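You operate a simulated robot arm through the tools that you are given. There is no shell and no other tool. Be economical: measure what you need, move in short steps, check, and stop when the job is done.

Carry out the task below with a simulated robot arm. There is one attempt and no reset: what you move stays moved.

JOB
Switch the site box's main off and prove the BUS point dead.
Fine: try the orange tester on the LIVE point before and after; put it back. Set down upright: orange tester.

The check looks at the end state, three seconds after you hand in, the way a careful person would. Anything else that was tipped, shoved, dropped, spilled or broken makes it a failure.

ROBOT AND FRAMES
A 6-joint arm with a two-finger parallel gripper, fixed in place. Base frame: the origin is at the foot of the arm, x ahead of it, y to its left, z up. Lengths are in m, angles in degrees, forces in N, time in s.
With the tool pointing down near the work surface it reaches from about 0.24 to 0.64 m from the base axis. Its first joint turns from -66.0 to 66.0 degrees. Payload 2.7 kg.
The TCP is the grasp point between the finger pads, 0.023 m short of the fingertips. In the tool frame z runs along the fingers and y along their closing line. Largest opening 0.094 m; finger width 0.038, thickness 0.01; the body of the gripper, 0.054 by 0.096 m, starts 0.039 m behind the TCP.
Orientation is that of the tool frame in the base frame, as a unit quaternion [x, y, z, w]. With the fingers straight down and closing along the base's y, the tool's x points along the base's -x, its y along +y and its z along -z.

CONTROLS
- The arm moves only by the tool arm_command. Its argument "series" is one flat list of numbers, 7 for each row, row after row: the shift along the base's x, y, z in units of 25 mm (1.0 is 25 mm), then the turn, a rotation vector about the base's x, y, z in units of 6 degrees (1.0 is 6 degrees), then the gripper command, from -1 (fully open) to 1 (shut), values between in proportion. In form: [x, y, z, ax, ay, az, grip, x, y, z, ax, ay, az, grip, ...]. A call has 1 to 12 rows; each row shifts and turns the commanded pose from where the row before left it. A call with a number of a shift or a turn outside -1 to 1 is refused whole. A row lasts 0.2 s, in which the tool goes at most 0.05 m and 8.6 degrees; a call with a longer step from one row to the next is refused whole, and so is a gripper value outside its range. Where a pose cannot be reached the arm comes as near as it can. A force on the tool above 40 N (or 10 N above the force at the start of the call, whichever is more), or a blocked arm, ends the call early, and 0.2 s more pass. Each finger travels about 0.045 m/s and halts on what it meets, pressing with about 29 N; the grip force reading is that of the motor and also rises with nothing between the fingers. The clock runs only during rows and for 0.2 s after the last one: add rows that do not move to give the fingers time. The reply holds the time, the measured pose of the TCP, the force on the tool along the base axes, the opening and the grip force, in the units named above and with some noise, with the torque about the TCP (base axes, N m) and any sound that the robot's microphone picked up.
- Cameras (640 x 400 px; columns grow to the right, rows downward): "scene" is fixed at [0.0803, -0.4426, 1.394]; the picture's right is [0.69, -0.73, 0.00], its down [-0.49, -0.47, -0.74] and it looks along [0.53, 0.51, -0.68] (base axes); focal length 214 px, centre (320, 200). "wrist" rides on the gripper at [0.086, 0.016, -0.075] in the tool frame; the picture's right is [-0.18, 0.98, 0.00], its down [-0.58, -0.11, -0.81] and it looks along [-0.79, -0.15, 0.59] (tool axes); focal length 243 px, centre (320, 200). There is no depth. A picture from a camera that has moved, and an enlarged one, comes with that camera's place and axes in the base frame and with its lens.
- snapshot(camera): a new picture of that camera. The clock stands still meanwhile.
- close_up(camera, box): a new picture of the part [left, top, right, bottom] of that camera's present view, enlarged. The clock stands still meanwhile.
- job_done(): hands the job in; it is judged then, once.

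Work in short steps. Places have to be worked out from the pictures, the camera data and where the tool is seen: move nearer, look again, correct. Check each grasp and each placing, and mend what went wrong. You have 120 turns and 76 pictures in all, those below and enlarged ones among them. Open the gripper and draw the arm clear of the work before you hand the job in, unless the task says otherwise; then end with one line.

The tools are called after "Emit:" as name(argument=value, ...) on one line, values as JSON. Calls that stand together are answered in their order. arm_command: Moves the arm, as the interface text tells. Its arguments: {"type":"object","properties":{"series":{"type":"array","items":{"type":"number"}}},"required":["series"]} The other tools are called the same way: snapshot (camera) takes a picture; close_up (camera, box) takes an enlarged picture of a part of a camera's view; job_done () hands the job in.

At the start:

```text
time: 0.0
tcp_pos: [0.2638, -0.1283, 1.3205]
orientation: [0.0, 1.0, 0.0, 0.001]
ft_force: [0.1, -0.4, 0.6]
torque: [0.03, -0.01, 0.01]
gripper_width: 0.094
finger_force: 0.0
```

scene: 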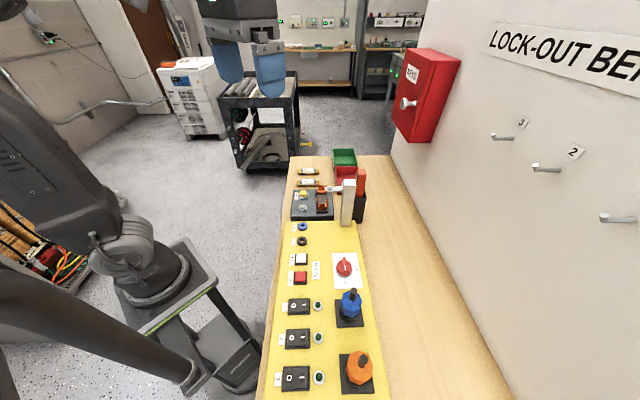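
wrist: 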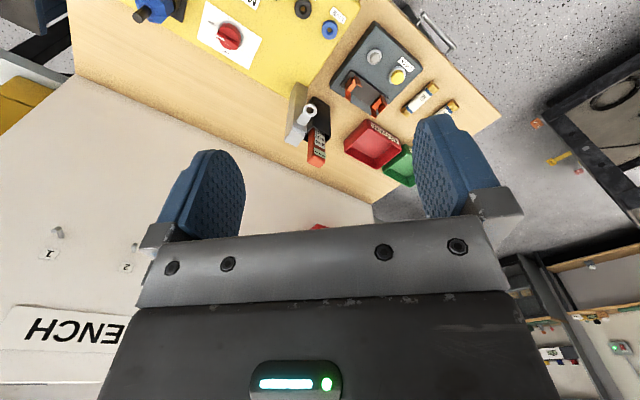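

I start by looking at the bench closely in the scene camera to identify the parts.

Emit:
close_up(camera="scene", box=[270, 140, 400, 230])

Emit:
close_up(camera="scene", box=[250, 215, 410, 315])

Emit:
close_up(camera="scene", box=[250, 290, 410, 400])

Emit:
close_up(camera="wrist", box=[270, 0, 510, 180])

```text
4.44 times, centred on (335, 185) of scene
camera zoom: at [0.0803, -0.4426, 1.394], right [0.69, -0.73, 0.0], down [-0.49, -0.47, -0.74], along [0.53, 0.51, -0.68], focal length 953 px, centre (253, 267)
```

zoom: 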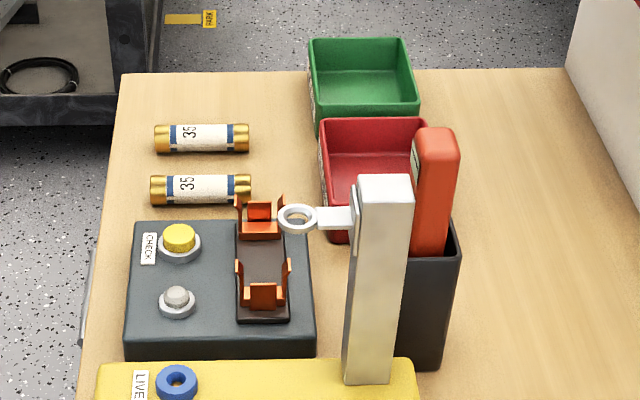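

```text
4.00 times, centred on (330, 265) of scene
camera zoom: at [0.0803, -0.4426, 1.394], right [0.69, -0.73, 0.0], down [-0.49, -0.47, -0.74], along [0.53, 0.51, -0.68], focal length 858 px, centre (280, -60)
```

zoom: 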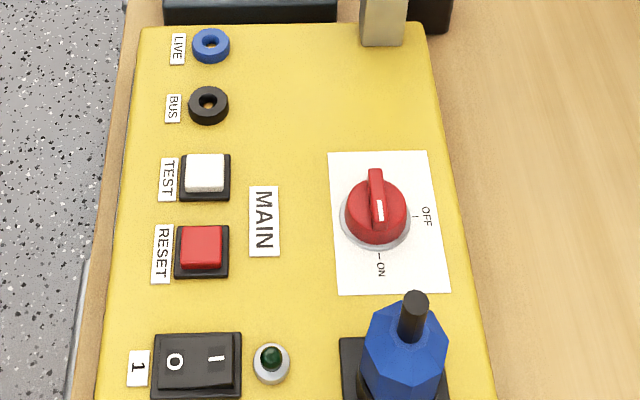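

```text
3.64 times, centred on (330, 345) of scene
camera zoom: at [0.0803, -0.4426, 1.394], right [0.69, -0.73, 0.0], down [-0.49, -0.47, -0.74], along [0.53, 0.51, -0.68], focal length 780 px, centre (284, -327)
```

zoom: 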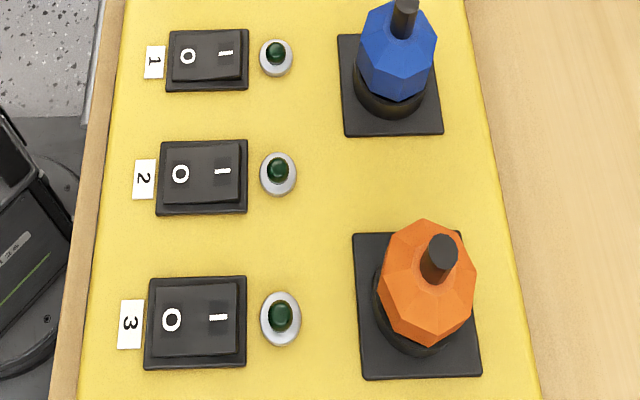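

```text
2.22 times, centred on (390, 90) of wrist
camera zoom: at [0.1773, -0.112, 1.3942], right [0.18, 0.98, 0.0], down [0.58, -0.11, 0.81], along [0.79, -0.15, -0.59], focal length 539 px, centre (164, 444)
```

zoom: 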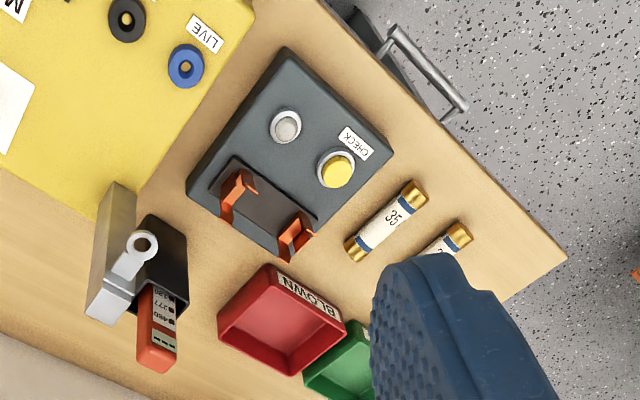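

LIVE triangulates to about [0.337,-0.126,0.918], BUS about [0.299,-0.164], MAIN about [0.31,-0.30], and the tester top about [0.52,-0.185,1.04]. I look closer at the tester, post and knob.

Emit:
close_up(camera="wrist", box=[270, 60, 350, 180])

Emit:
close_up(camera="scene", box=[320, 155, 380, 235])

Emit:
close_up(camera="scene", box=[325, 245, 375, 295])

```text
3.33 times, centred on (310, 120) of wrist
camera zoom: at [0.1773, -0.112, 1.3942], right [0.18, 0.98, 0.0], down [0.58, -0.11, 0.81], along [0.79, -0.15, -0.59], focal length 809 px, centre (353, 467)
```

zoom: 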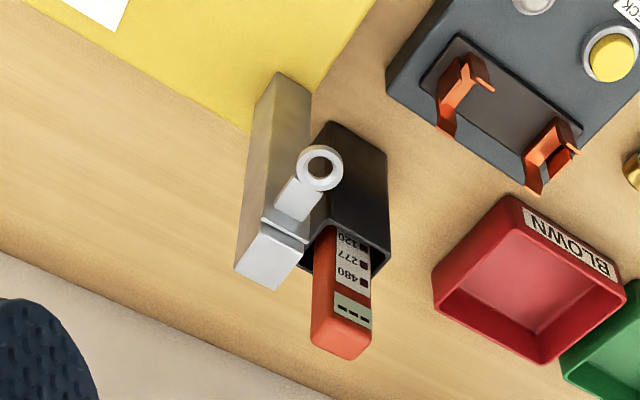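

```text
5.00 times, centred on (350, 195) of scene
camera zoom: at [0.0803, -0.4426, 1.394], right [0.69, -0.73, 0.0], down [-0.49, -0.47, -0.74], along [0.53, 0.51, -0.68], focal length 1072 px, centre (170, 225)
```

zoom: 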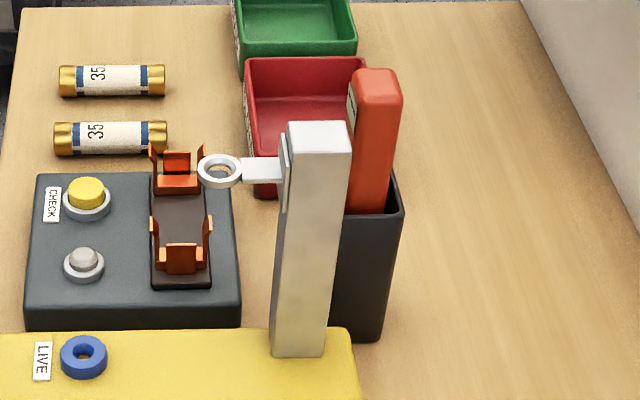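

```text
8.00 times, centred on (350, 270) of scene
camera zoom: at [0.0803, -0.4426, 1.394], right [0.69, -0.73, 0.0], down [-0.49, -0.47, -0.74], along [0.53, 0.51, -0.68], focal length 1716 px, centre (80, -360)
```

zoom: 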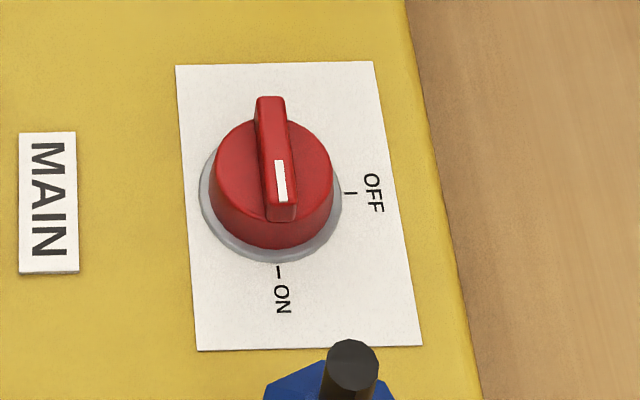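

MAIN stands at ON (pointer toward the camera end) and OFF is a quarter turn counter-clockwise. I move toward a hover over the knob while yawing, so that I can grip its bar and turn it.

Emit:
arm_command(series=[0.09, -0.29, -0.3, 0, 0, -1, -1, 0.09, -0.29, -0.3, 0, 0, -1, -1, 0.09, -0.29, -0.3, 0, 0, -1, -1, 0.09, -0.29, -0.3, 0, 0, -1, -1, 0.09, -0.29, -0.3, 0, 0, -1, -1, 0.09, -0.29, -0.3, 0, 0, -1, -1, 0.09, -0.29, -0.3, 0, 0, -1, -1, 0.09, -0.29, -0.3, 0, 0, -1, -1, 0.09, -0.29, -0.3, 0, 0, -1, -1, 0.09, -0.29, -0.3, 0, 0, -1, -1, 0.09, -0.29, -0.3, 0, 0, -1, -1, 0.09, -0.29, -0.3, 0, 0, -1, -1])

```text
time: 2.6
tcp_pos: [0.2908, -0.2149, 1.2291]
orientation: [0.589, 0.808, -0.001, 0.001]
ft_force: [-0.3, -0.1, -0.5]
torque: [0.0, 0.01, -0.01]
gripper_width: 0.0939
finger_force: 0.1
```

On track; finishing the yaw to -135° and going to about 0.18 m above the panel.

Emit:
arm_command(series=[0.1, -0.31, -0.4, 0, 0, -1, -1, 0.1, -0.31, -0.4, 0, 0, -1, -1, 0.1, -0.31, -0.4, 0, 0, -1, -1, 0.1, -0.31, -0.4, 0, 0, -1, -1, 0.1, -0.31, -0.4, 0, 0, -1, -1, 0.1, -0.31, -0.4, 0, 0, -1, -1, 0.1, -0.31, -0.4, 0, 0, -1, -1, 0.1, -0.31, -0.4, 0, 0, -1, -1, 0.1, -0.31, -0.4, 0, 0, -1, -1, 0.1, -0.31, -0.4, 0, 0, -1, -1, 0, 0, 0, 0, 0, -0.5, -1])

Emit:
snapshot(camera="scene")

Emit:
snapshot(camera="wrist")

```text
time: 5.0
tcp_pos: [0.3157, -0.2935, 1.1311]
orientation: [0.925, 0.381, -0.001, 0.001]
ft_force: [0.5, -1.2, -0.3]
torque: [0.01, 0.0, -0.01]
gripper_width: 0.0938
finger_force: 0.1
```

```text
66 pictures are left
```

scene: 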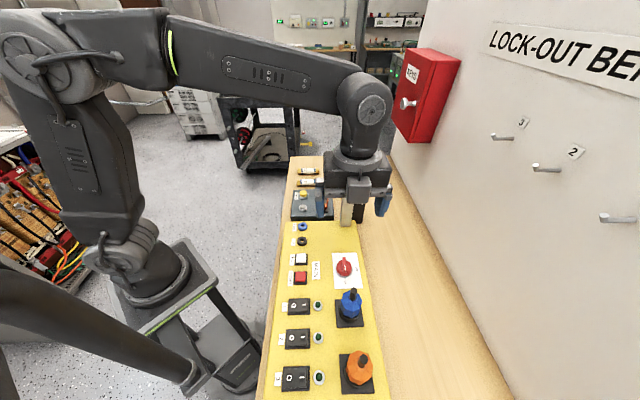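

```text
65 pictures are left
camera wrist: at [0.3888, -0.2436, 1.2043], right [0.56, -0.83, 0.0], down [-0.49, -0.33, 0.81], along [-0.67, -0.45, -0.59], focal length 243 px, centre (320, 200)
```

wrist: 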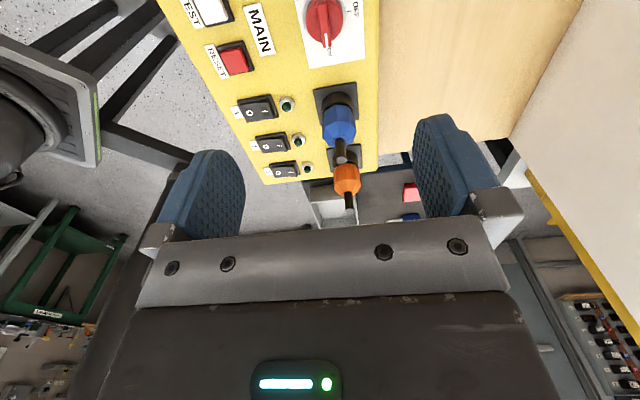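

Knob is near [0.318,-0.296], panel surface at z≈0.904. I centre over it and come down to z≈0.965 with the fingers moderately open on either side of the bar.

Emit:
arm_command(series=[0.1, -0.1, -0.8, 0, 0, 0, -0.3, 0, 0, -0.8, 0, 0, 0, -0.3, 0, 0, -0.8, 0, 0, 0, -0.3, 0, 0, -0.8, 0, 0, 0, -0.3, 0, 0, -0.8, 0, 0, 0, -0.3, 0, 0, -0.8, 0, 0, 0, -0.3, 0, 0, -0.8, 0, 0, 0, -0.3, 0, 0, -0.8, 0, 0, 0, -0.3, 0, 0, -0.2, 0, 0, 0, -0.3])

Emit:
close_up(camera="scene", box=[295, 190, 415, 310])

Emit:
snapshot(camera="wrist")

```text
time: 7.0
tcp_pos: [0.3176, -0.2959, 0.9631]
orientation: [0.924, 0.383, -0.001, 0.0]
ft_force: [0.2, 0.1, 0.6]
torque: [-0.01, -0.02, 0.01]
gripper_width: 0.0609
finger_force: 0.1
```

```text
3.33 times, centred on (355, 250) of scene
camera zoom: at [0.0803, -0.4426, 1.394], right [0.69, -0.73, 0.0], down [-0.49, -0.47, -0.74], along [0.53, 0.51, -0.68], focal length 715 px, centre (203, 33)
```

zoom: 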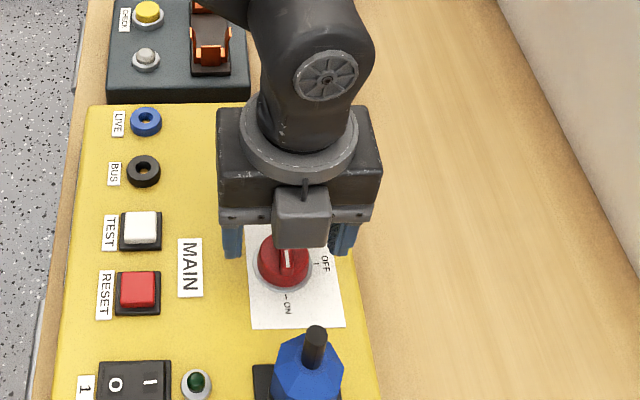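

```text
63 pictures are left
camera wrist: at [0.3905, -0.2453, 1.0379], right [0.56, -0.83, 0.0], down [-0.49, -0.33, 0.81], along [-0.67, -0.46, -0.59], focal length 243 px, centre (320, 200)
```

wrist: 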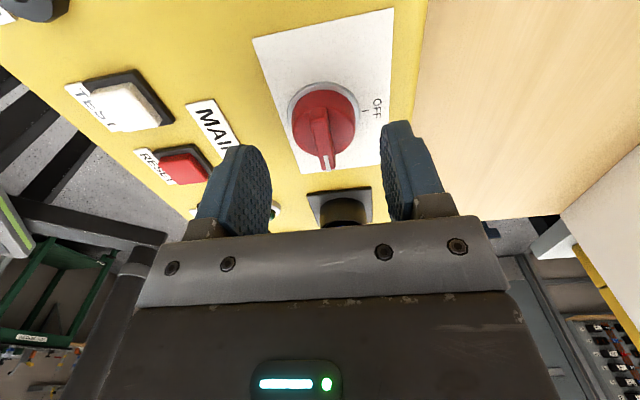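

The bar lies midway between the fingers. I go 9 mm lower (fingertips at ≈0.931) and close gently on the bar.

Emit:
arm_command(series=[0.03, 0.03, -0.36, 0, 0, 0, -0.3, 0, 0, 0, 0, 0, 0, 0.2, 0, 0, 0, 0, 0, 0, 0.6, 0, 0, 0, 0, 0, 0, 1, 0, 0, 0, 0, 0, 0, 1])

Emit:
snapshot(camera="wrist")

```text
time: 8.2
tcp_pos: [0.32, -0.2934, 0.9558]
orientation: [0.924, 0.383, 0.001, 0.002]
ft_force: [9.6, -9.2, -4.8]
torque: [-0.19, -0.2, 0.04]
gripper_width: 0.0091
finger_force: 40.1
```

```text
62 pictures are left
camera wrist: at [0.3925, -0.2451, 1.0298], right [0.56, -0.83, 0.01], down [-0.49, -0.33, 0.81], along [-0.66, -0.46, -0.59], focal length 243 px, centre (320, 200)
```

wrist: 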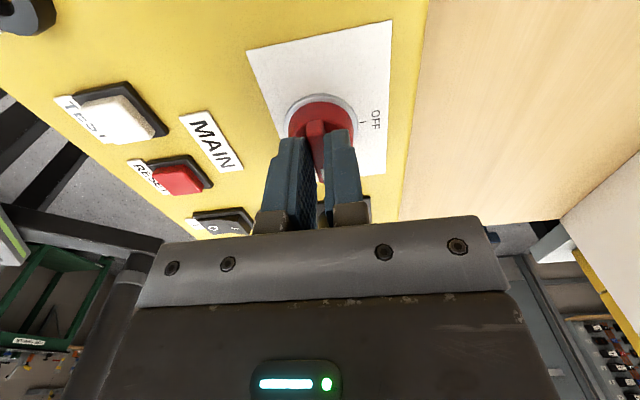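

The bar is gripped (9 mm). I shift a few mm toward the estimated pivot and start turning counter-clockwise (seen from above), watching forces.

Emit:
arm_command(series=[-0.05, -0.1, 0, 0, 0, 0, 1, 0, 0, 0, 0, 0, 1, 1, 0, 0, 0, 0, 0, 1, 1, 0, 0, 0, 0, 0, 1, 1])

```text
time: 9.2
tcp_pos: [0.3191, -0.2949, 0.956]
orientation: [0.852, 0.523, 0.0, 0.002]
ft_force: [31.7, 16.3, 1.2]
torque: [1.07, -0.92, 0.06]
gripper_width: 0.0086
finger_force: 45.7
```

A ~35 N side force along +e appeared; I undo that shift to relieve it and read again.

Emit:
arm_command(series=[0.08, 0.06, 0, 0, 0, 0, 1, 0, 0, 0, 0, 0, 0, 1])

Emit:
snapshot(camera="wrist")

```text
time: 9.8
tcp_pos: [0.3187, -0.2946, 0.9557]
orientation: [0.853, 0.522, -0.001, 0.001]
ft_force: [14.8, 9.3, 5.3]
torque: [1.35, -0.87, 0.01]
gripper_width: 0.009
finger_force: 44.6
```

```text
61 pictures are left
camera wrist: at [0.3733, -0.2252, 1.0298], right [0.79, -0.61, 0.0], down [-0.36, -0.47, 0.81], along [-0.49, -0.64, -0.59], focal length 243 px, centre (320, 200)
```

wrist: 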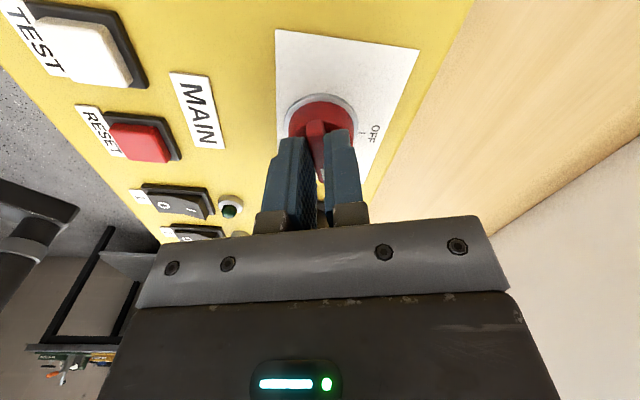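

The knob follows. Continue turning in 24° steps with small corrections along the force.

Emit:
arm_command(series=[0.05, 0.03, 0, 0, 0, 1, 1, 0, 0, 0, 0, 0, 1, 1, 0, 0, 0, 0, 0, 1, 1, 0, 0, 0, 0, 0, 1, 1])

```text
time: 10.8
tcp_pos: [0.3183, -0.2948, 0.9556]
orientation: [0.725, 0.689, -0.001, -0.001]
ft_force: [-21.9, 5.4, 15.8]
torque: [-1.21, 0.5, -0.06]
gripper_width: 0.0088
finger_force: 45.5
```

42° turned; small shift toward -x to ease the force, continue.

Emit:
arm_command(series=[-0.06, 0.02, 0, 0, 0, 1, 1, 0, 0, 0.03, 0, 0, 1, 1, 0, 0, 0, 0, 0, 1, 1])

```text
time: 11.6
tcp_pos: [0.3176, -0.2949, 0.955]
orientation: [0.609, 0.793, -0.001, -0.001]
ft_force: [-17.3, -19.6, -7.8]
torque: [0.09, 0.49, -0.06]
gripper_width: 0.0088
finger_force: 45.6
```

Emit:
arm_command(series=[-0.05, -0.06, 0, 0, 0, 1, 1, 0, -0.03, 0, 0, 0, 1, 1, 0, 0, 0, 0, 0, 1, 1, 0, 0, 0, 0, 0, 0, 1])

Emit:
snapshot(camera="wrist")

```text
time: 12.6
tcp_pos: [0.3153, -0.2939, 0.9558]
orientation: [0.478, 0.879, 0.001, -0.001]
ft_force: [-11.8, -5.4, -26.7]
torque: [-0.36, 0.03, 0.0]
gripper_width: 0.009
finger_force: 44.9
```

```text
60 pictures are left
camera wrist: at [0.2833, -0.214, 1.0303], right [0.92, 0.38, 0.0], down [0.23, -0.55, 0.8], along [0.31, -0.74, -0.59], focal length 243 px, centre (320, 200)
```

wrist: 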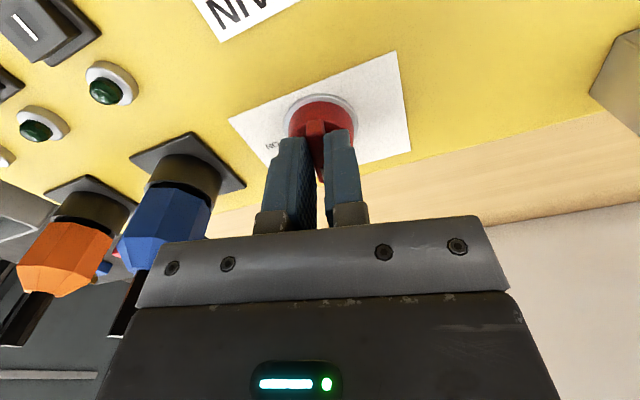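

77–78° turned and the knob followed; the last ~12° now.

Emit:
arm_command(series=[-0.02, -0.03, 0.05, 0, 0, 1, 1, 0, 0, 0, 0, 0, 1, 1, 0, 0, 0, 0, 0, 0.3, 1, 0, 0, 0, 0, 0, 0, 1])

```text
time: 13.6
tcp_pos: [0.3162, -0.2957, 0.9554]
orientation: [0.369, 0.929, 0.002, -0.003]
ft_force: [-6.1, 7.6, -26.9]
torque: [0.08, 0.01, -0.41]
gripper_width: 0.0089
finger_force: 44.6
```

Now ≈ 92° turned with a stop-like torque. I release, rise straight up, and look.

Emit:
arm_command(series=[0, 0, 0, 0, 0, 0, -0.3, 0, 0, 0, 0, 0, 0, -0.3, 0, 0, 0, 0, 0, 0, -0.3, 0, 0, 0, 0, 0, 0, -0.3, 0, 0, 0.8, 0, 0, 0, -0.3, 0, 0, 1, 0, 0, 0, -0.3, 0, 0, 1, 0, 0, 0, -0.3, 0, 0, 1, 0, 0, 0, -0.3, 0, 0, 1, 0, 0, 0, -0.3, 0, 0, 1, 0, 0, 0, -0.3, 0, 0, 1, 0, 0, 0, -0.3])

Emit:
close_up(camera="scene", box=[280, 215, 400, 315])

```text
time: 16.0
tcp_pos: [0.3152, -0.2979, 1.1296]
orientation: [0.368, 0.93, 0.0, 0.0]
ft_force: [-0.2, -0.4, -0.3]
torque: [-0.01, -0.01, 0.02]
gripper_width: 0.061
finger_force: 0.2
```

```text
4.00 times, centred on (340, 265) of scene
camera zoom: at [0.0803, -0.4426, 1.394], right [0.69, -0.73, 0.0], down [-0.49, -0.47, -0.74], along [0.53, 0.51, -0.68], focal length 858 px, centre (240, -60)
```

zoom: 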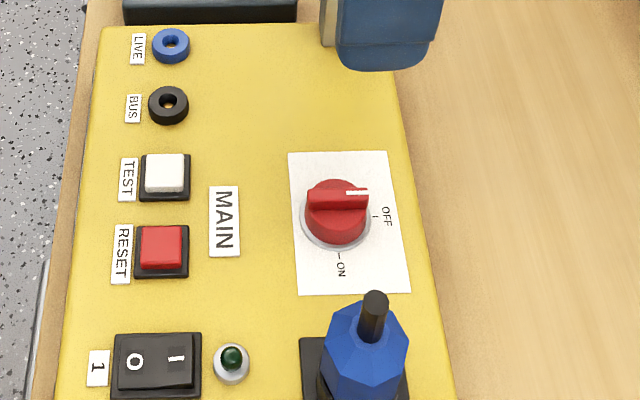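

MAIN is at OFF. Now I turn back to yaw -135° while travelling to a hover above the tester (fingers closing across it, away from the post).

Emit:
arm_command(series=[0, 0, 1, 0, 0, -1, -1, 0, 0, 1, 0, 0, -1, -1, 0.6, 0.3, 0, 0, 0, -1, -1, 0.6, 0.3, 0, 0, 0, -1, -1, 0.6, 0.3, 0, 0, 0, -1, -1, 0.6, 0.3, 0, 0, 0, -1, -1, 0.6, 0.3, 0, 0, 0, -1, -1, 0.6, 0.3, 0, 0, 0, -1, -1, 0.6, 0.3, 0, 0, 0, -1, -1, 0.6, 0.3, 0, 0, 0, -1, -1, 0.6, 0.3, 0, 0, 0, -1, -1, 0.6, 0.3, 0, 0, 0, -1, -1])

Emit:
arm_command(series=[0.6, 0.4, 0, 0, 0, -1, -1, 0.6, 0.4, 0, 0, 0, -1, -1, 0.6, 0.4, 0, 0, 0, -1, -1, 0, 0, 0, 0, 0, -0.3, -1])

Emit:
snapshot(camera="wrist")

Emit:
close_up(camera="scene", box=[280, 100, 420, 240])

```text
time: 18.6
tcp_pos: [0.4682, -0.222, 1.1776]
orientation: [0.845, 0.535, 0.0, 0.001]
ft_force: [-0.2, -0.3, 0.0]
torque: [0.05, 0.02, 0.04]
gripper_width: 0.0941
finger_force: 0.0
```

```text
time: 19.6
tcp_pos: [0.513, -0.1913, 1.1781]
orientation: [0.924, 0.383, -0.002, 0.0]
ft_force: [-0.1, -0.4, 0.5]
torque: [0.0, 0.0, 0.01]
gripper_width: 0.094
finger_force: 0.1
```

```text
58 pictures are left
camera wrist: at [0.5855, -0.1424, 1.2523], right [0.56, -0.83, 0.0], down [-0.49, -0.33, 0.81], along [-0.67, -0.46, -0.59], focal length 243 px, centre (320, 200)
```

wrist: 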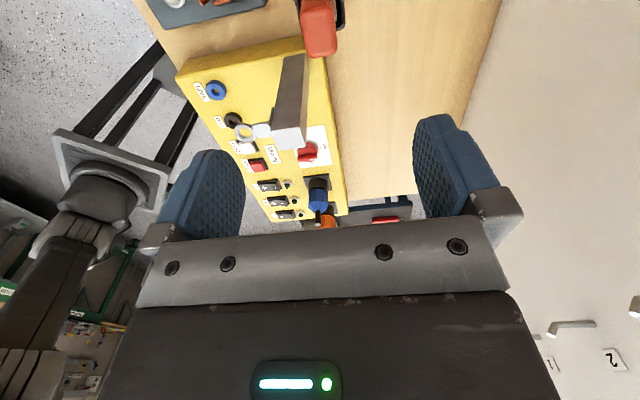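

```text
2.86 times, centred on (350, 170) of scene
camera zoom: at [0.0804, -0.4426, 1.394], right [0.69, -0.73, 0.0], down [-0.49, -0.47, -0.74], along [0.53, 0.51, -0.68], focal length 613 px, centre (234, 286)
```

zoom: 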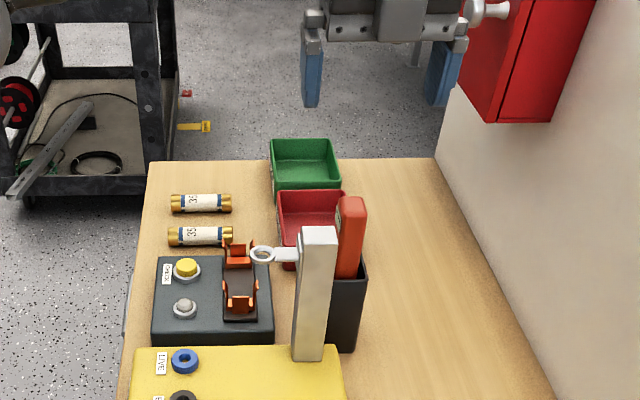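

I zoom the wrist view on the tester top to get its cross-section and position.

Emit:
close_up(camera="wrist", box=[270, 0, 370, 80])

Emit:
close_up(camera="scene", box=[330, 160, 380, 230])

```text
5.00 times, centred on (320, 40) of wrist
camera zoom: at [0.5855, -0.1424, 1.2523], right [0.56, -0.83, 0.0], down [-0.49, -0.33, 0.81], along [-0.67, -0.46, -0.59], focal length 1213 px, centre (320, 1000)
```

zoom: 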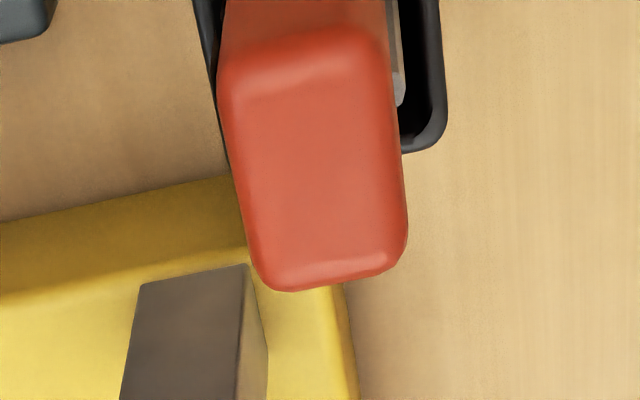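

```text
5.71 times, centred on (355, 195) of scene
camera zoom: at [0.0804, -0.4426, 1.394], right [0.69, -0.73, 0.0], down [-0.49, -0.47, -0.74], along [0.53, 0.51, -0.68], focal length 1226 px, centre (120, 229)
```

zoom: 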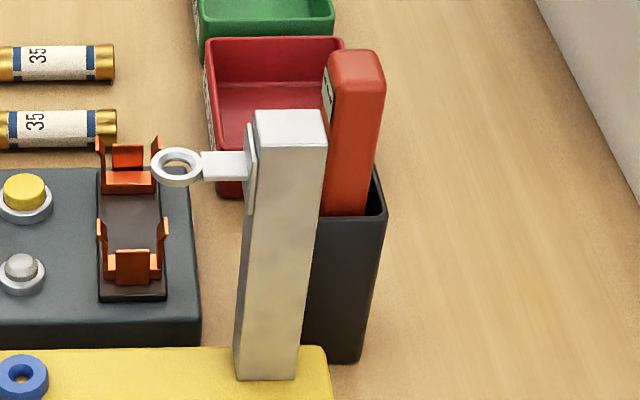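

Tester top centre ≈ [0.5235,-0.185,1.042], about 25 mm (across) by 32 mm (along bench). I'll grip it along the bench direction (plain faces, display stays visible to wrist camera), so I yaw to -45°.

Emit:
arm_command(series=[0.1, 0.06, 0, 0, 0, 1, -1, 0.1, 0.06, 0, 0, 0, 1, -1, 0.1, 0.06, 0, 0, 0, 1, -1, 0.1, 0.06, 0, 0, 0, 1, -1, 0, 0, 0, 0, 0, 1, -1, 0, 0, 0, 0, 0, 1, -1, 0, 0, 0, 0, 0, 1, -1, 0, 0, 0, 0, 0, 1, -1, 0, 0, 0, 0, 0, 1, -0.2, 0, 0, 0, 0, 0, 1, -0.2, 0, 0, 0, 0, 0, 1, -0.2, 0, 0, 0, 0, 0, 1, -0.2])

Emit:
arm_command(series=[0, 0, -0.8, 0, 0, 1, -0.2, 0, 0, -0.8, 0, 0, 1, -0.2, 0, 0, -0.6, 0, 0, 1, -0.2, 0, 0, 0, 0, 0, 0, -0.2])

Emit:
snapshot(camera="wrist")

Emit:
close_up(camera="scene", box=[310, 110, 410, 210])

```text
time: 22.2
tcp_pos: [0.5249, -0.1856, 1.1782]
orientation: [0.522, 0.853, 0.001, 0.002]
ft_force: [0.0, -0.3, 0.1]
torque: [0.0, -0.02, 0.0]
gripper_width: 0.0564
finger_force: 0.0
```

```text
time: 23.2
tcp_pos: [0.5229, -0.186, 1.1231]
orientation: [0.382, 0.924, 0.001, 0.001]
ft_force: [-0.6, -1.2, 0.6]
torque: [0.01, 0.02, 0.01]
gripper_width: 0.0564
finger_force: 0.0
```

```text
54 pictures are left
camera wrist: at [0.4723, -0.1135, 1.197], right [0.82, 0.57, 0.0], down [0.33, -0.49, 0.81], along [0.46, -0.67, -0.59], focal length 243 px, centre (320, 200)
```

wrist: 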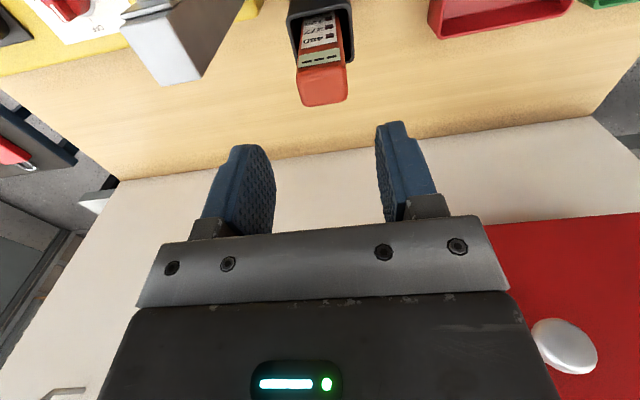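

```text
4.00 times, centred on (360, 160) of scene
camera zoom: at [0.0803, -0.4426, 1.394], right [0.69, -0.73, 0.0], down [-0.49, -0.47, -0.74], along [0.53, 0.51, -0.68], focal length 858 px, centre (160, 360)
```

zoom: 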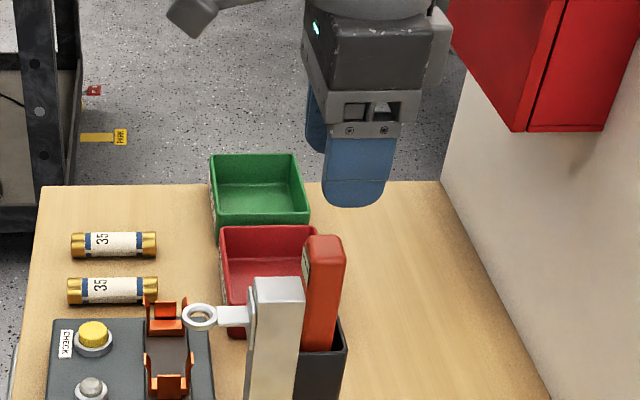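

Alignment looks good. I descend to about z 1.06 first and check with the scene view.

Emit:
arm_command(series=[0, 0, -0.8, 0, 0, 0, -0.2, 0, 0, -0.8, 0, 0, 0, -0.2, 0, 0, -0.8, 0, 0, 0, -0.2, 0, 0, 0, 0, 0, 0, -0.2])

Emit:
close_up(camera="scene", box=[310, 120, 410, 220])

Emit:
snapshot(camera="wrist")

```text
time: 24.2
tcp_pos: [0.5225, -0.1842, 1.0628]
orientation: [0.383, 0.924, 0.0, 0.0]
ft_force: [-1.0, -0.1, 0.3]
torque: [-0.02, 0.0, -0.01]
gripper_width: 0.0565
finger_force: 0.0
```

```text
4.00 times, centred on (360, 170) of scene
camera zoom: at [0.0803, -0.4426, 1.394], right [0.69, -0.73, 0.0], down [-0.49, -0.47, -0.74], along [0.53, 0.51, -0.68], focal length 858 px, centre (160, 320)
```

zoom: 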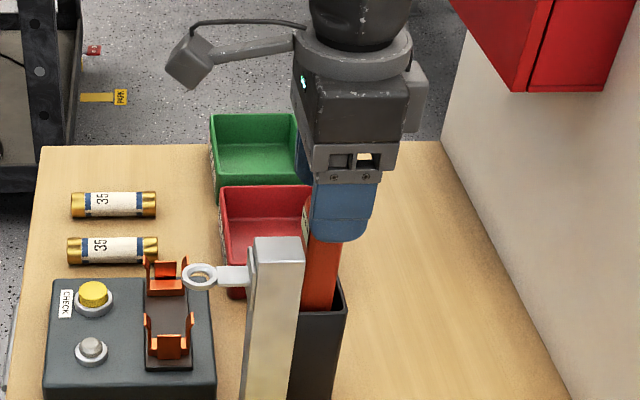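

```text
51 pictures are left
camera wrist: at [0.4731, -0.1121, 1.1373], right [0.83, 0.56, 0.0], down [0.33, -0.49, 0.81], along [0.46, -0.67, -0.59], focal length 243 px, centre (320, 200)
```

wrist: 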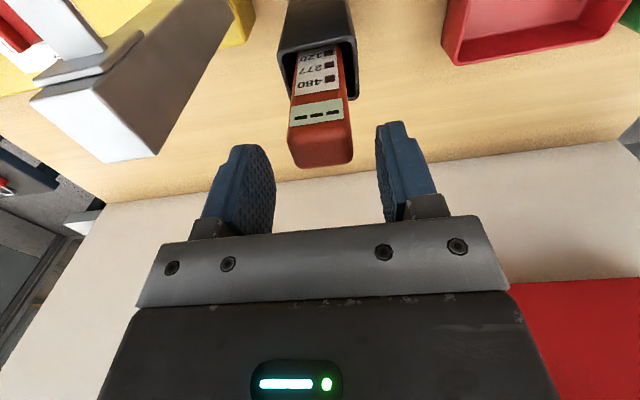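

Fingers straddle the tester, a few mm toward the wall side. I shift 2 mm toward -r, lower to z≈1.022 and close.

Emit:
arm_command(series=[-0.06, 0.06, -0.5, 0, 0, 0, -0.2, 0, 0, -0.6, 0, 0, 0, -0.2, 0, 0, -0.5, 0, 0, 0, -0.2, 0, 0, 0, 0, 0, 0, -0.2])

Emit:
snapshot(camera="wrist")

```text
time: 25.2
tcp_pos: [0.5206, -0.1842, 1.0238]
orientation: [0.383, 0.924, 0.001, 0.001]
ft_force: [-0.6, -0.6, -0.2]
torque: [0.02, 0.0, -0.03]
gripper_width: 0.0564
finger_force: 0.0
```

```text
50 pictures are left
camera wrist: at [0.4702, -0.1119, 1.0976], right [0.83, 0.56, 0.0], down [0.33, -0.49, 0.81], along [0.46, -0.67, -0.59], focal length 243 px, centre (320, 200)
```

wrist: 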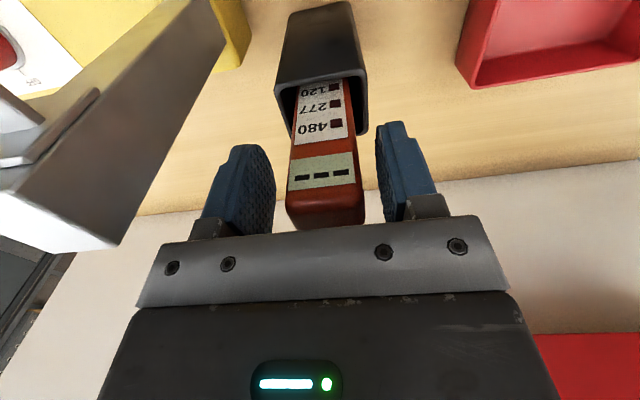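

Well centred, display visible ("- - -"). Close the gripper.

Emit:
arm_command(series=[0, 0, 0, 0, 0, 0, 0.2, 0, 0, 0, 0, 0, 0, 0.6, 0, 0, 0, 0, 0, 0, 1, 0, 0, 0, 0, 0, 0, 1])

Emit:
snapshot(camera="wrist")

```text
time: 26.2
tcp_pos: [0.5199, -0.1843, 1.0231]
orientation: [0.382, 0.924, 0.0, 0.0]
ft_force: [0.3, -0.9, -0.3]
torque: [-0.02, -0.01, 0.0]
gripper_width: 0.0338
finger_force: 28.6
```

```text
49 pictures are left
camera wrist: at [0.4702, -0.1119, 1.0977], right [0.83, 0.56, 0.0], down [0.33, -0.49, 0.81], along [0.46, -0.67, -0.59], focal length 243 px, centre (320, 200)
```

wrist: 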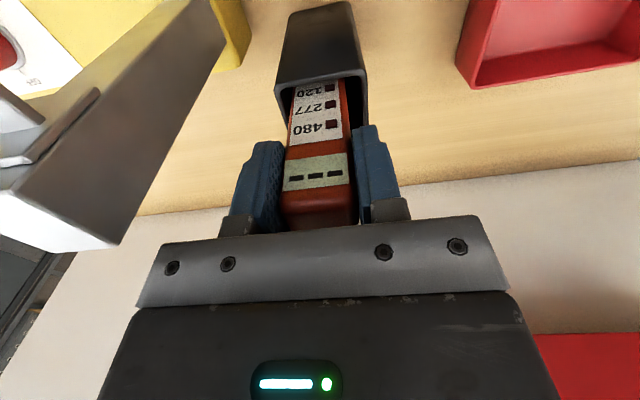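

Held firmly (33.8 mm). I lift straight up 0.16 m in steps.

Emit:
arm_command(series=[0, 0, 0.5, 0, 0, 0, 1, 0, 0, 0.8, 0, 0, 0, 1, 0, 0, 0.8, 0, 0, 0, 1, 0, 0, 0.8, 0, 0, 0, 1, 0, 0, 0.8, 0, 0, 0, 1, 0, 0, 0.8, 0, 0, 0, 1, 0, 0, 0.8, 0, 0, 0, 1, 0, 0, 0.8, 0, 0, 0, 1, 0, 0, 0.8, 0, 0, 0, 1, 0, 0, 0, 0, 0, 0, 1])

Emit:
snapshot(camera="wrist")

Emit:
close_up(camera="scene", box=[310, 60, 430, 220])

```text
time: 28.4
tcp_pos: [0.52, -0.1832, 1.1955]
orientation: [0.383, 0.924, 0.0, 0.0]
ft_force: [1.5, 0.5, -0.7]
torque: [0.02, 0.01, -0.02]
gripper_width: 0.0341
finger_force: 29.0
```

```text
48 pictures are left
camera wrist: at [0.4707, -0.1117, 1.2703], right [0.83, 0.56, 0.0], down [0.33, -0.49, 0.81], along [0.46, -0.67, -0.59], focal length 243 px, centre (320, 200)
```

wrist: 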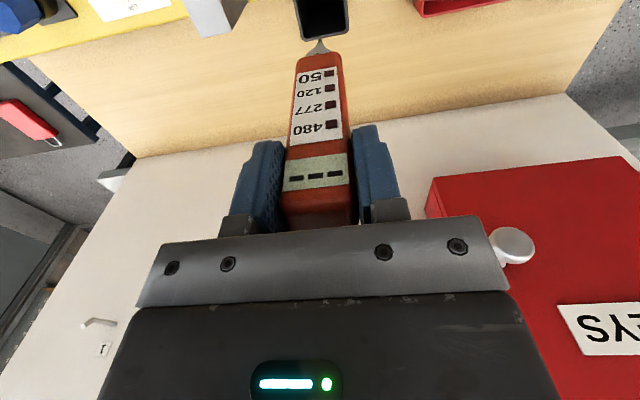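

```text
2.50 times, centred on (370, 140) of scene
camera zoom: at [0.0804, -0.4426, 1.394], right [0.69, -0.73, 0.0], down [-0.49, -0.47, -0.74], along [0.53, 0.51, -0.68], focal length 536 px, centre (195, 350)
```

zoom: 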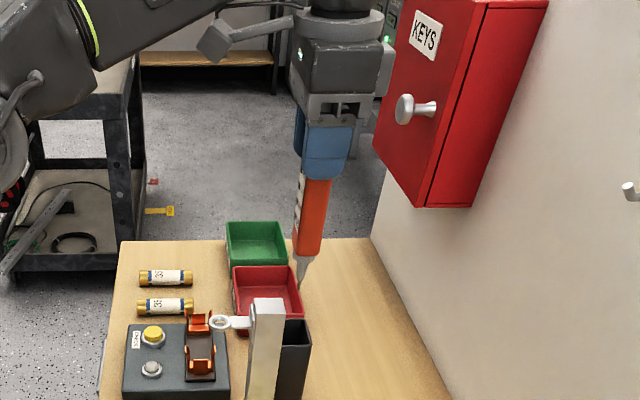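

The probe tip is ≈0.163 m below the TCP. I raise further to clear the post and ring, then travel above LIVE at [0.339,-0.124].

Emit:
arm_command(series=[0, 0, 0.8, 0, 0, 0, 1, 0, 0, 0.8, 0, 0, 0, 1, 0, 0, 0.6, 0, 0, 0, 1, -0.5, 0.16, 0, 0, 0, 0, 1, -0.9, 0.3, 0, 0, 0, 0, 1, -0.9, 0.3, 0, 0, 0, 0, 1, -0.9, 0.3, 0, 0, 0, 0, 1, -0.9, 0.3, 0, 0, 0, 0, 1, -0.9, 0.3, 0, 0, 0, 0, 1, -0.9, 0.3, 0, 0, 0, 0, 1, -0.9, 0.3, 0, 0, 0, 0, 1, -0.44, 0.14, 0, 0, 0, 0, 1])

Emit:
arm_command(series=[0, 0, -0.8, 0, 0, 0, 1, 0, 0, -0.8, 0, 0, 0, 1, 0, 0, -0.8, 0, 0, 0, 1, 0, 0, -0.8, 0, 0, 0, 1, 0, 0, -0.8, 0, 0, 0, 1, 0, 0, 0, 0, 0, 0, 1])

Emit:
snapshot(camera="wrist")

Emit:
close_up(camera="scene", box=[270, 140, 370, 260])

```text
time: 31.0
tcp_pos: [0.328, -0.1191, 1.2309]
orientation: [0.382, 0.924, 0.001, 0.001]
ft_force: [0.5, 0.3, -1.7]
torque: [0.01, 0.0, -0.04]
gripper_width: 0.0337
finger_force: 28.9
out of reach, approached as far as the arm can: row 1, 2, 3
```

```text
time: 32.4
tcp_pos: [0.3273, -0.1204, 1.1304]
orientation: [0.383, 0.924, 0.001, 0.002]
ft_force: [0.2, 0.5, -2.4]
torque: [0.01, -0.02, 0.01]
gripper_width: 0.034
finger_force: 28.7
```

```text
46 pictures are left
camera wrist: at [0.2782, -0.0479, 1.2054], right [0.83, 0.56, 0.0], down [0.33, -0.49, 0.81], along [0.46, -0.67, -0.59], focal length 243 px, centre (320, 200)
```

wrist: 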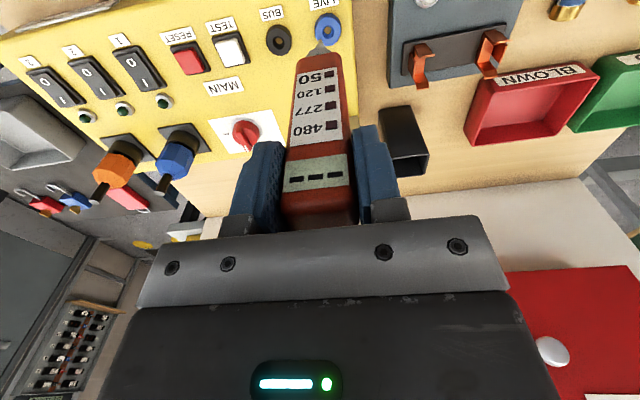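

```text
3.33 times, centred on (320, 200) of scene
camera zoom: at [0.0804, -0.4426, 1.394], right [0.69, -0.73, 0.0], down [-0.49, -0.47, -0.74], along [0.53, 0.51, -0.68], focal length 715 px, centre (320, 200)
```

zoom: 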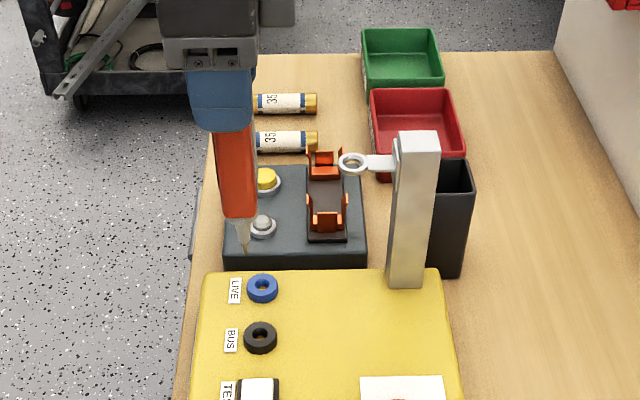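

Tip sits about [0.327,-0.1235]; the LIVE hole is about [0.340,-0.1235]. I shift +12 mm in x and lower to just above the socket.

Emit:
arm_command(series=[0.48, 0, 0, 0, 0, 0, 1, 0, 0, -0.5, 0, 0, 0, 1, 0, 0, -0.5, 0, 0, 0, 1, 0, 0, -0.4, 0, 0, 0, 1, 0, 0, 0, 0, 0, 0, 1])

Emit:
close_up(camera="wrist", box=[290, 0, 370, 50])

Emit:
close_up(camera="scene", box=[285, 205, 325, 245])

```text
time: 33.6
tcp_pos: [0.339, -0.121, 1.0947]
orientation: [0.383, 0.924, -0.001, 0.001]
ft_force: [0.5, -0.2, -1.3]
torque: [-0.03, -0.02, -0.01]
gripper_width: 0.0339
finger_force: 29.2
```

```text
8.00 times, centred on (330, 25) of wrist
camera zoom: at [0.2895, -0.0487, 1.1696], right [0.83, 0.56, 0.0], down [0.33, -0.49, 0.81], along [0.46, -0.67, -0.59], focal length 1941 px, centre (240, 1600)
```

zoom: 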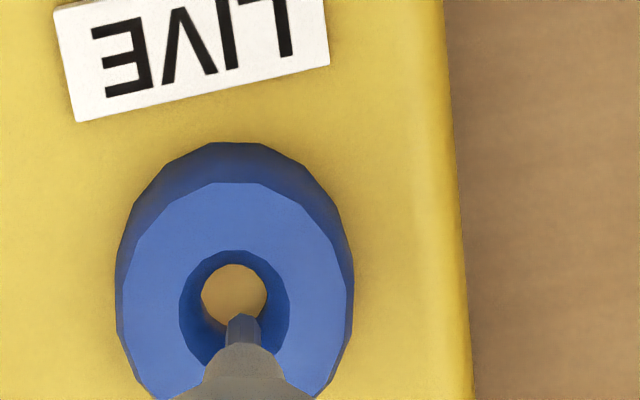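

```text
10.00 times, centred on (305, 225) of scene
camera zoom: at [0.0804, -0.4426, 1.394], right [0.69, -0.73, 0.0], down [-0.49, -0.47, -0.74], along [0.53, 0.51, -0.68], focal length 2145 px, centre (470, -50)
```

zoom: 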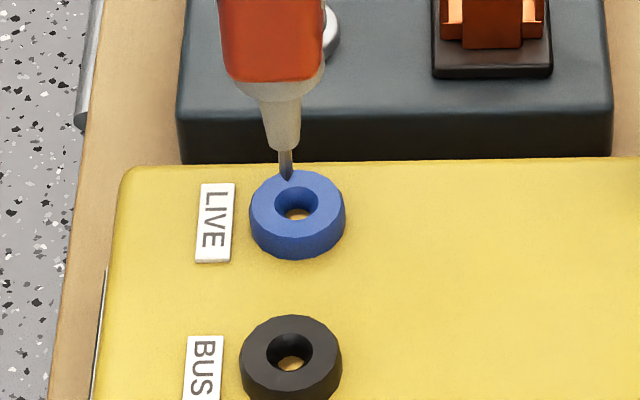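

The tip is within a few mm of the hole centre. I nudge +1.7 mm in x and lower in small steps, listening for a sound.

Emit:
arm_command(series=[0.07, -0.03, 0, 0, 0, 0, 1, 0, 0, -0.3, 0, 0, 0, 1, 0, 0, -0.2, 0, 0, 0, 1, 0, 0, 0, 0, 0, 0, 1])

Emit:
close_up(camera="wrist", box=[270, 0, 390, 220])

Emit:
close_up(camera="scene", box=[285, 205, 325, 245])

```text
time: 34.6
tcp_pos: [0.3417, -0.123, 1.0865]
orientation: [0.383, 0.924, 0.0, 0.004]
ft_force: [-1.6, -0.8, 24.2]
torque: [-0.24, 0.33, 0.02]
gripper_width: 0.0337
finger_force: 28.7
```

```text
1.82 times, centred on (330, 110) of wrist
camera zoom: at [0.292, -0.0497, 1.1595], right [0.83, 0.56, 0.0], down [0.33, -0.48, 0.81], along [0.46, -0.67, -0.59], focal length 441 px, centre (302, 364)
```

zoom: 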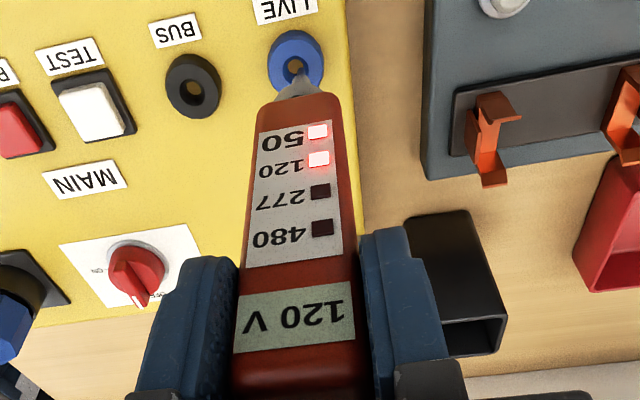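

```text
10.00 times, centred on (305, 225) of scene
camera zoom: at [0.08, -0.4425, 1.394], right [0.69, -0.73, 0.0], down [-0.49, -0.47, -0.74], along [0.53, 0.51, -0.68], focal length 2145 px, centre (470, -50)
```

zoom: 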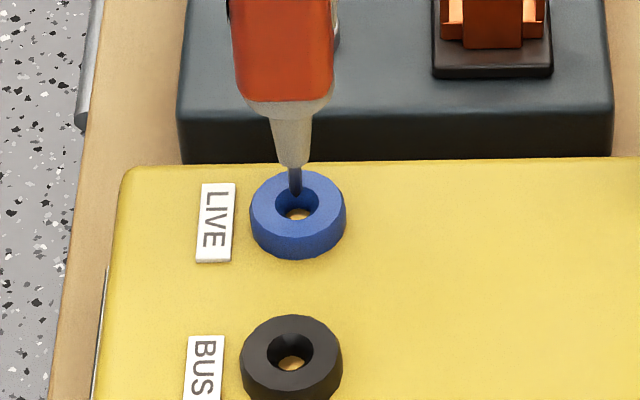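

The tester reads 120 V on LIVE: it works. I dwell briefly, lift 25 mm and move over BUS (offset -37,-37 mm).

Emit:
arm_command(series=[0, 0, 0, 0, 0, 0, 1, 0, 0, 0, 0, 0, 0, 1, 0, 0, 0.5, 0, 0, 0, 1, 0, 0, 0.5, 0, 0, 0, 1, -0.5, -0.5, 0, 0, 0, 0, 1, -0.5, -0.5, 0, 0, 0, 0, 1, -0.48, -0.49, 0, 0, 0, 0, 1, 0, 0, -0.3, 0, 0, 0, 1, 0, 0, 0, 0, 0, 0, 1])

Emit:
close_up(camera="wrist", box=[290, 0, 370, 50])

Emit:
close_up(camera="scene", box=[285, 210, 325, 250])

```text
time: 36.6
tcp_pos: [0.3043, -0.1598, 1.1007]
orientation: [0.383, 0.924, -0.001, 0.0]
ft_force: [-0.3, -0.2, -2.3]
torque: [-0.02, -0.01, 0.03]
gripper_width: 0.0339
finger_force: 28.6
```

```text
8.00 times, centred on (330, 25) of wrist
camera zoom: at [0.2543, -0.0861, 1.1749], right [0.83, 0.56, 0.0], down [0.33, -0.49, 0.81], along [0.46, -0.67, -0.59], focal length 1941 px, centre (240, 1600)
```

zoom: 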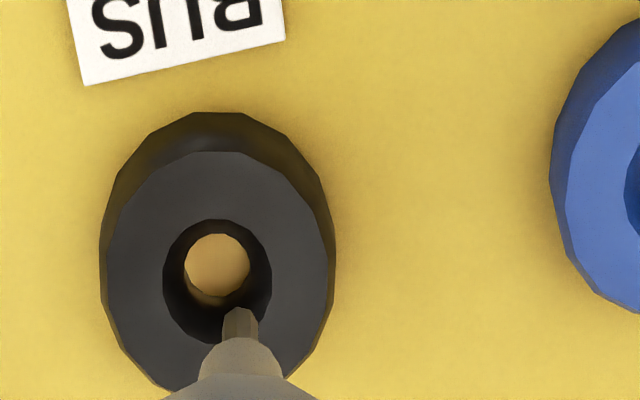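

```text
10.00 times, centred on (305, 230) of scene
camera zoom: at [0.0804, -0.4426, 1.394], right [0.69, -0.73, 0.0], down [-0.49, -0.47, -0.74], along [0.53, 0.51, -0.68], focal length 2145 px, centre (470, -100)
```

zoom: 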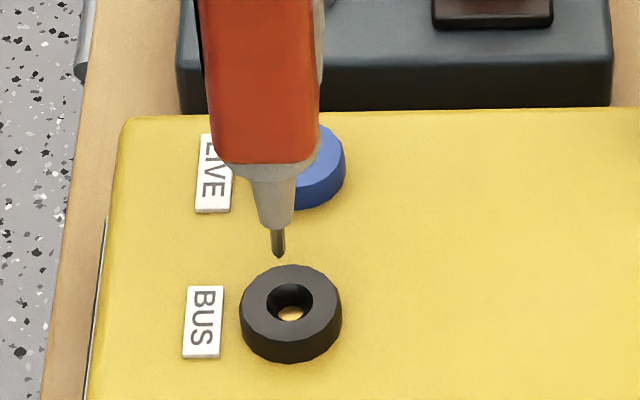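

Tip needs about 3 mm toward -y to centre on BUS; then lower the same amount as on LIVE.

Emit:
arm_command(series=[0.02, -0.12, 0, 0, 0, 0, 1, 0, 0, -0.3, 0, 0, 0, 1, 0, 0, -0.33, 0, 0, 0, 1, 0, 0, 0, 0, 0, 0, 1])

Emit:
close_up(camera="wrist", box=[270, 0, 390, 220])

Emit:
close_up(camera="scene", box=[285, 210, 325, 250])

```text
time: 37.6
tcp_pos: [0.3049, -0.1613, 1.0848]
orientation: [0.383, 0.924, 0.001, 0.002]
ft_force: [-0.6, 1.0, 0.8]
torque: [0.05, 0.1, 0.03]
gripper_width: 0.0338
finger_force: 29.0
```

```text
1.82 times, centred on (330, 110) of wrist
camera zoom: at [0.2547, -0.0897, 1.1591], right [0.83, 0.56, 0.0], down [0.33, -0.49, 0.81], along [0.46, -0.67, -0.59], focal length 441 px, centre (302, 364)
```

zoom: 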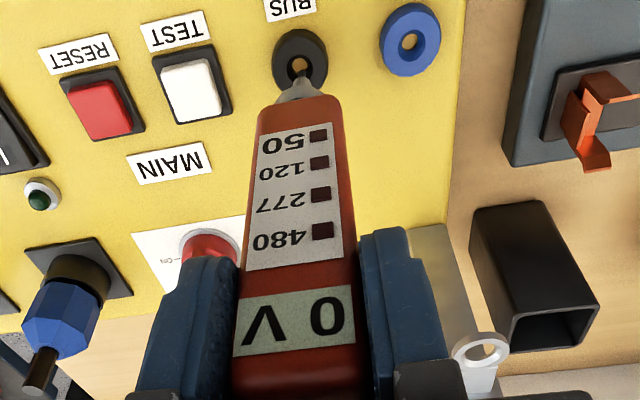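

```text
10.00 times, centred on (305, 230) of scene
camera zoom: at [0.0803, -0.4426, 1.394], right [0.69, -0.73, 0.0], down [-0.49, -0.47, -0.74], along [0.53, 0.51, -0.68], focal length 2145 px, centre (470, -100)
```

zoom: 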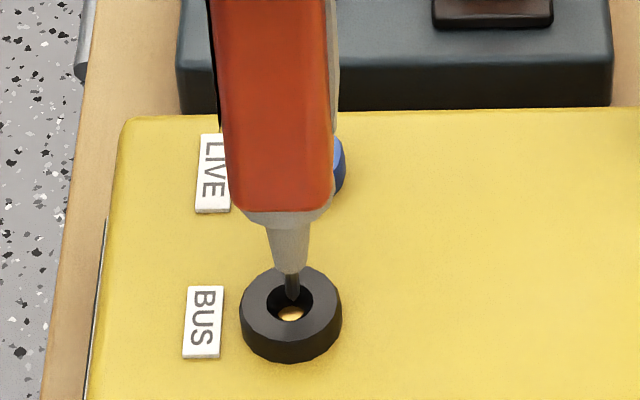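

BUS reads 0 V — dead, with the tester in contact. I dwell, then lift and return to LIVE for the second proof.

Emit:
arm_command(series=[0, 0, 0, 0, 0, 0, 1, 0, 0, 0, 0, 0, 0, 1, 0, 0, 0.5, 0, 0, 0, 1, 0, 0, 0.5, 0, 0, 0, 1, 0.5, 0.5, 0, 0, 0, 0, 1, 0.5, 0.5, 0, 0, 0, 0, 1, 0.46, 0.5, 0, 0, 0, 0, 1, 0, 0, -0.3, 0, 0, 0, 1, 0, 0, 0, 0, 0, 0, 1])

Emit:
close_up(camera="wrist", box=[290, 0, 370, 50])

Emit:
close_up(camera="scene", box=[285, 205, 325, 245])

```text
time: 39.6
tcp_pos: [0.3409, -0.1226, 1.1023]
orientation: [0.383, 0.924, 0.0, 0.001]
ft_force: [0.0, 0.5, -2.1]
torque: [-0.05, -0.02, -0.01]
gripper_width: 0.0336
finger_force: 29.2
```

```text
8.00 times, centred on (330, 25) of wrist
camera zoom: at [0.2915, -0.0511, 1.1772], right [0.83, 0.56, 0.0], down [0.33, -0.49, 0.81], along [0.46, -0.67, -0.59], focal length 1941 px, centre (240, 1600)
```

zoom: 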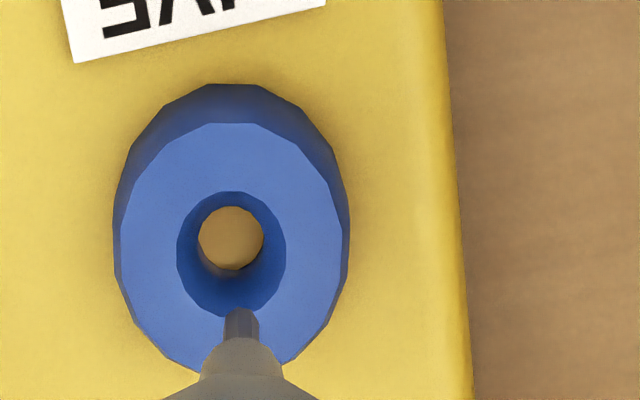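

```text
10.00 times, centred on (305, 225) of scene
camera zoom: at [0.0804, -0.4426, 1.394], right [0.69, -0.73, 0.0], down [-0.49, -0.47, -0.74], along [0.53, 0.51, -0.68], focal length 2145 px, centre (470, -50)
```

zoom: 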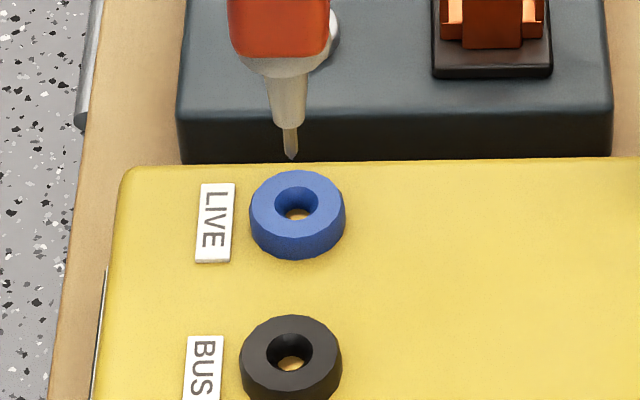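

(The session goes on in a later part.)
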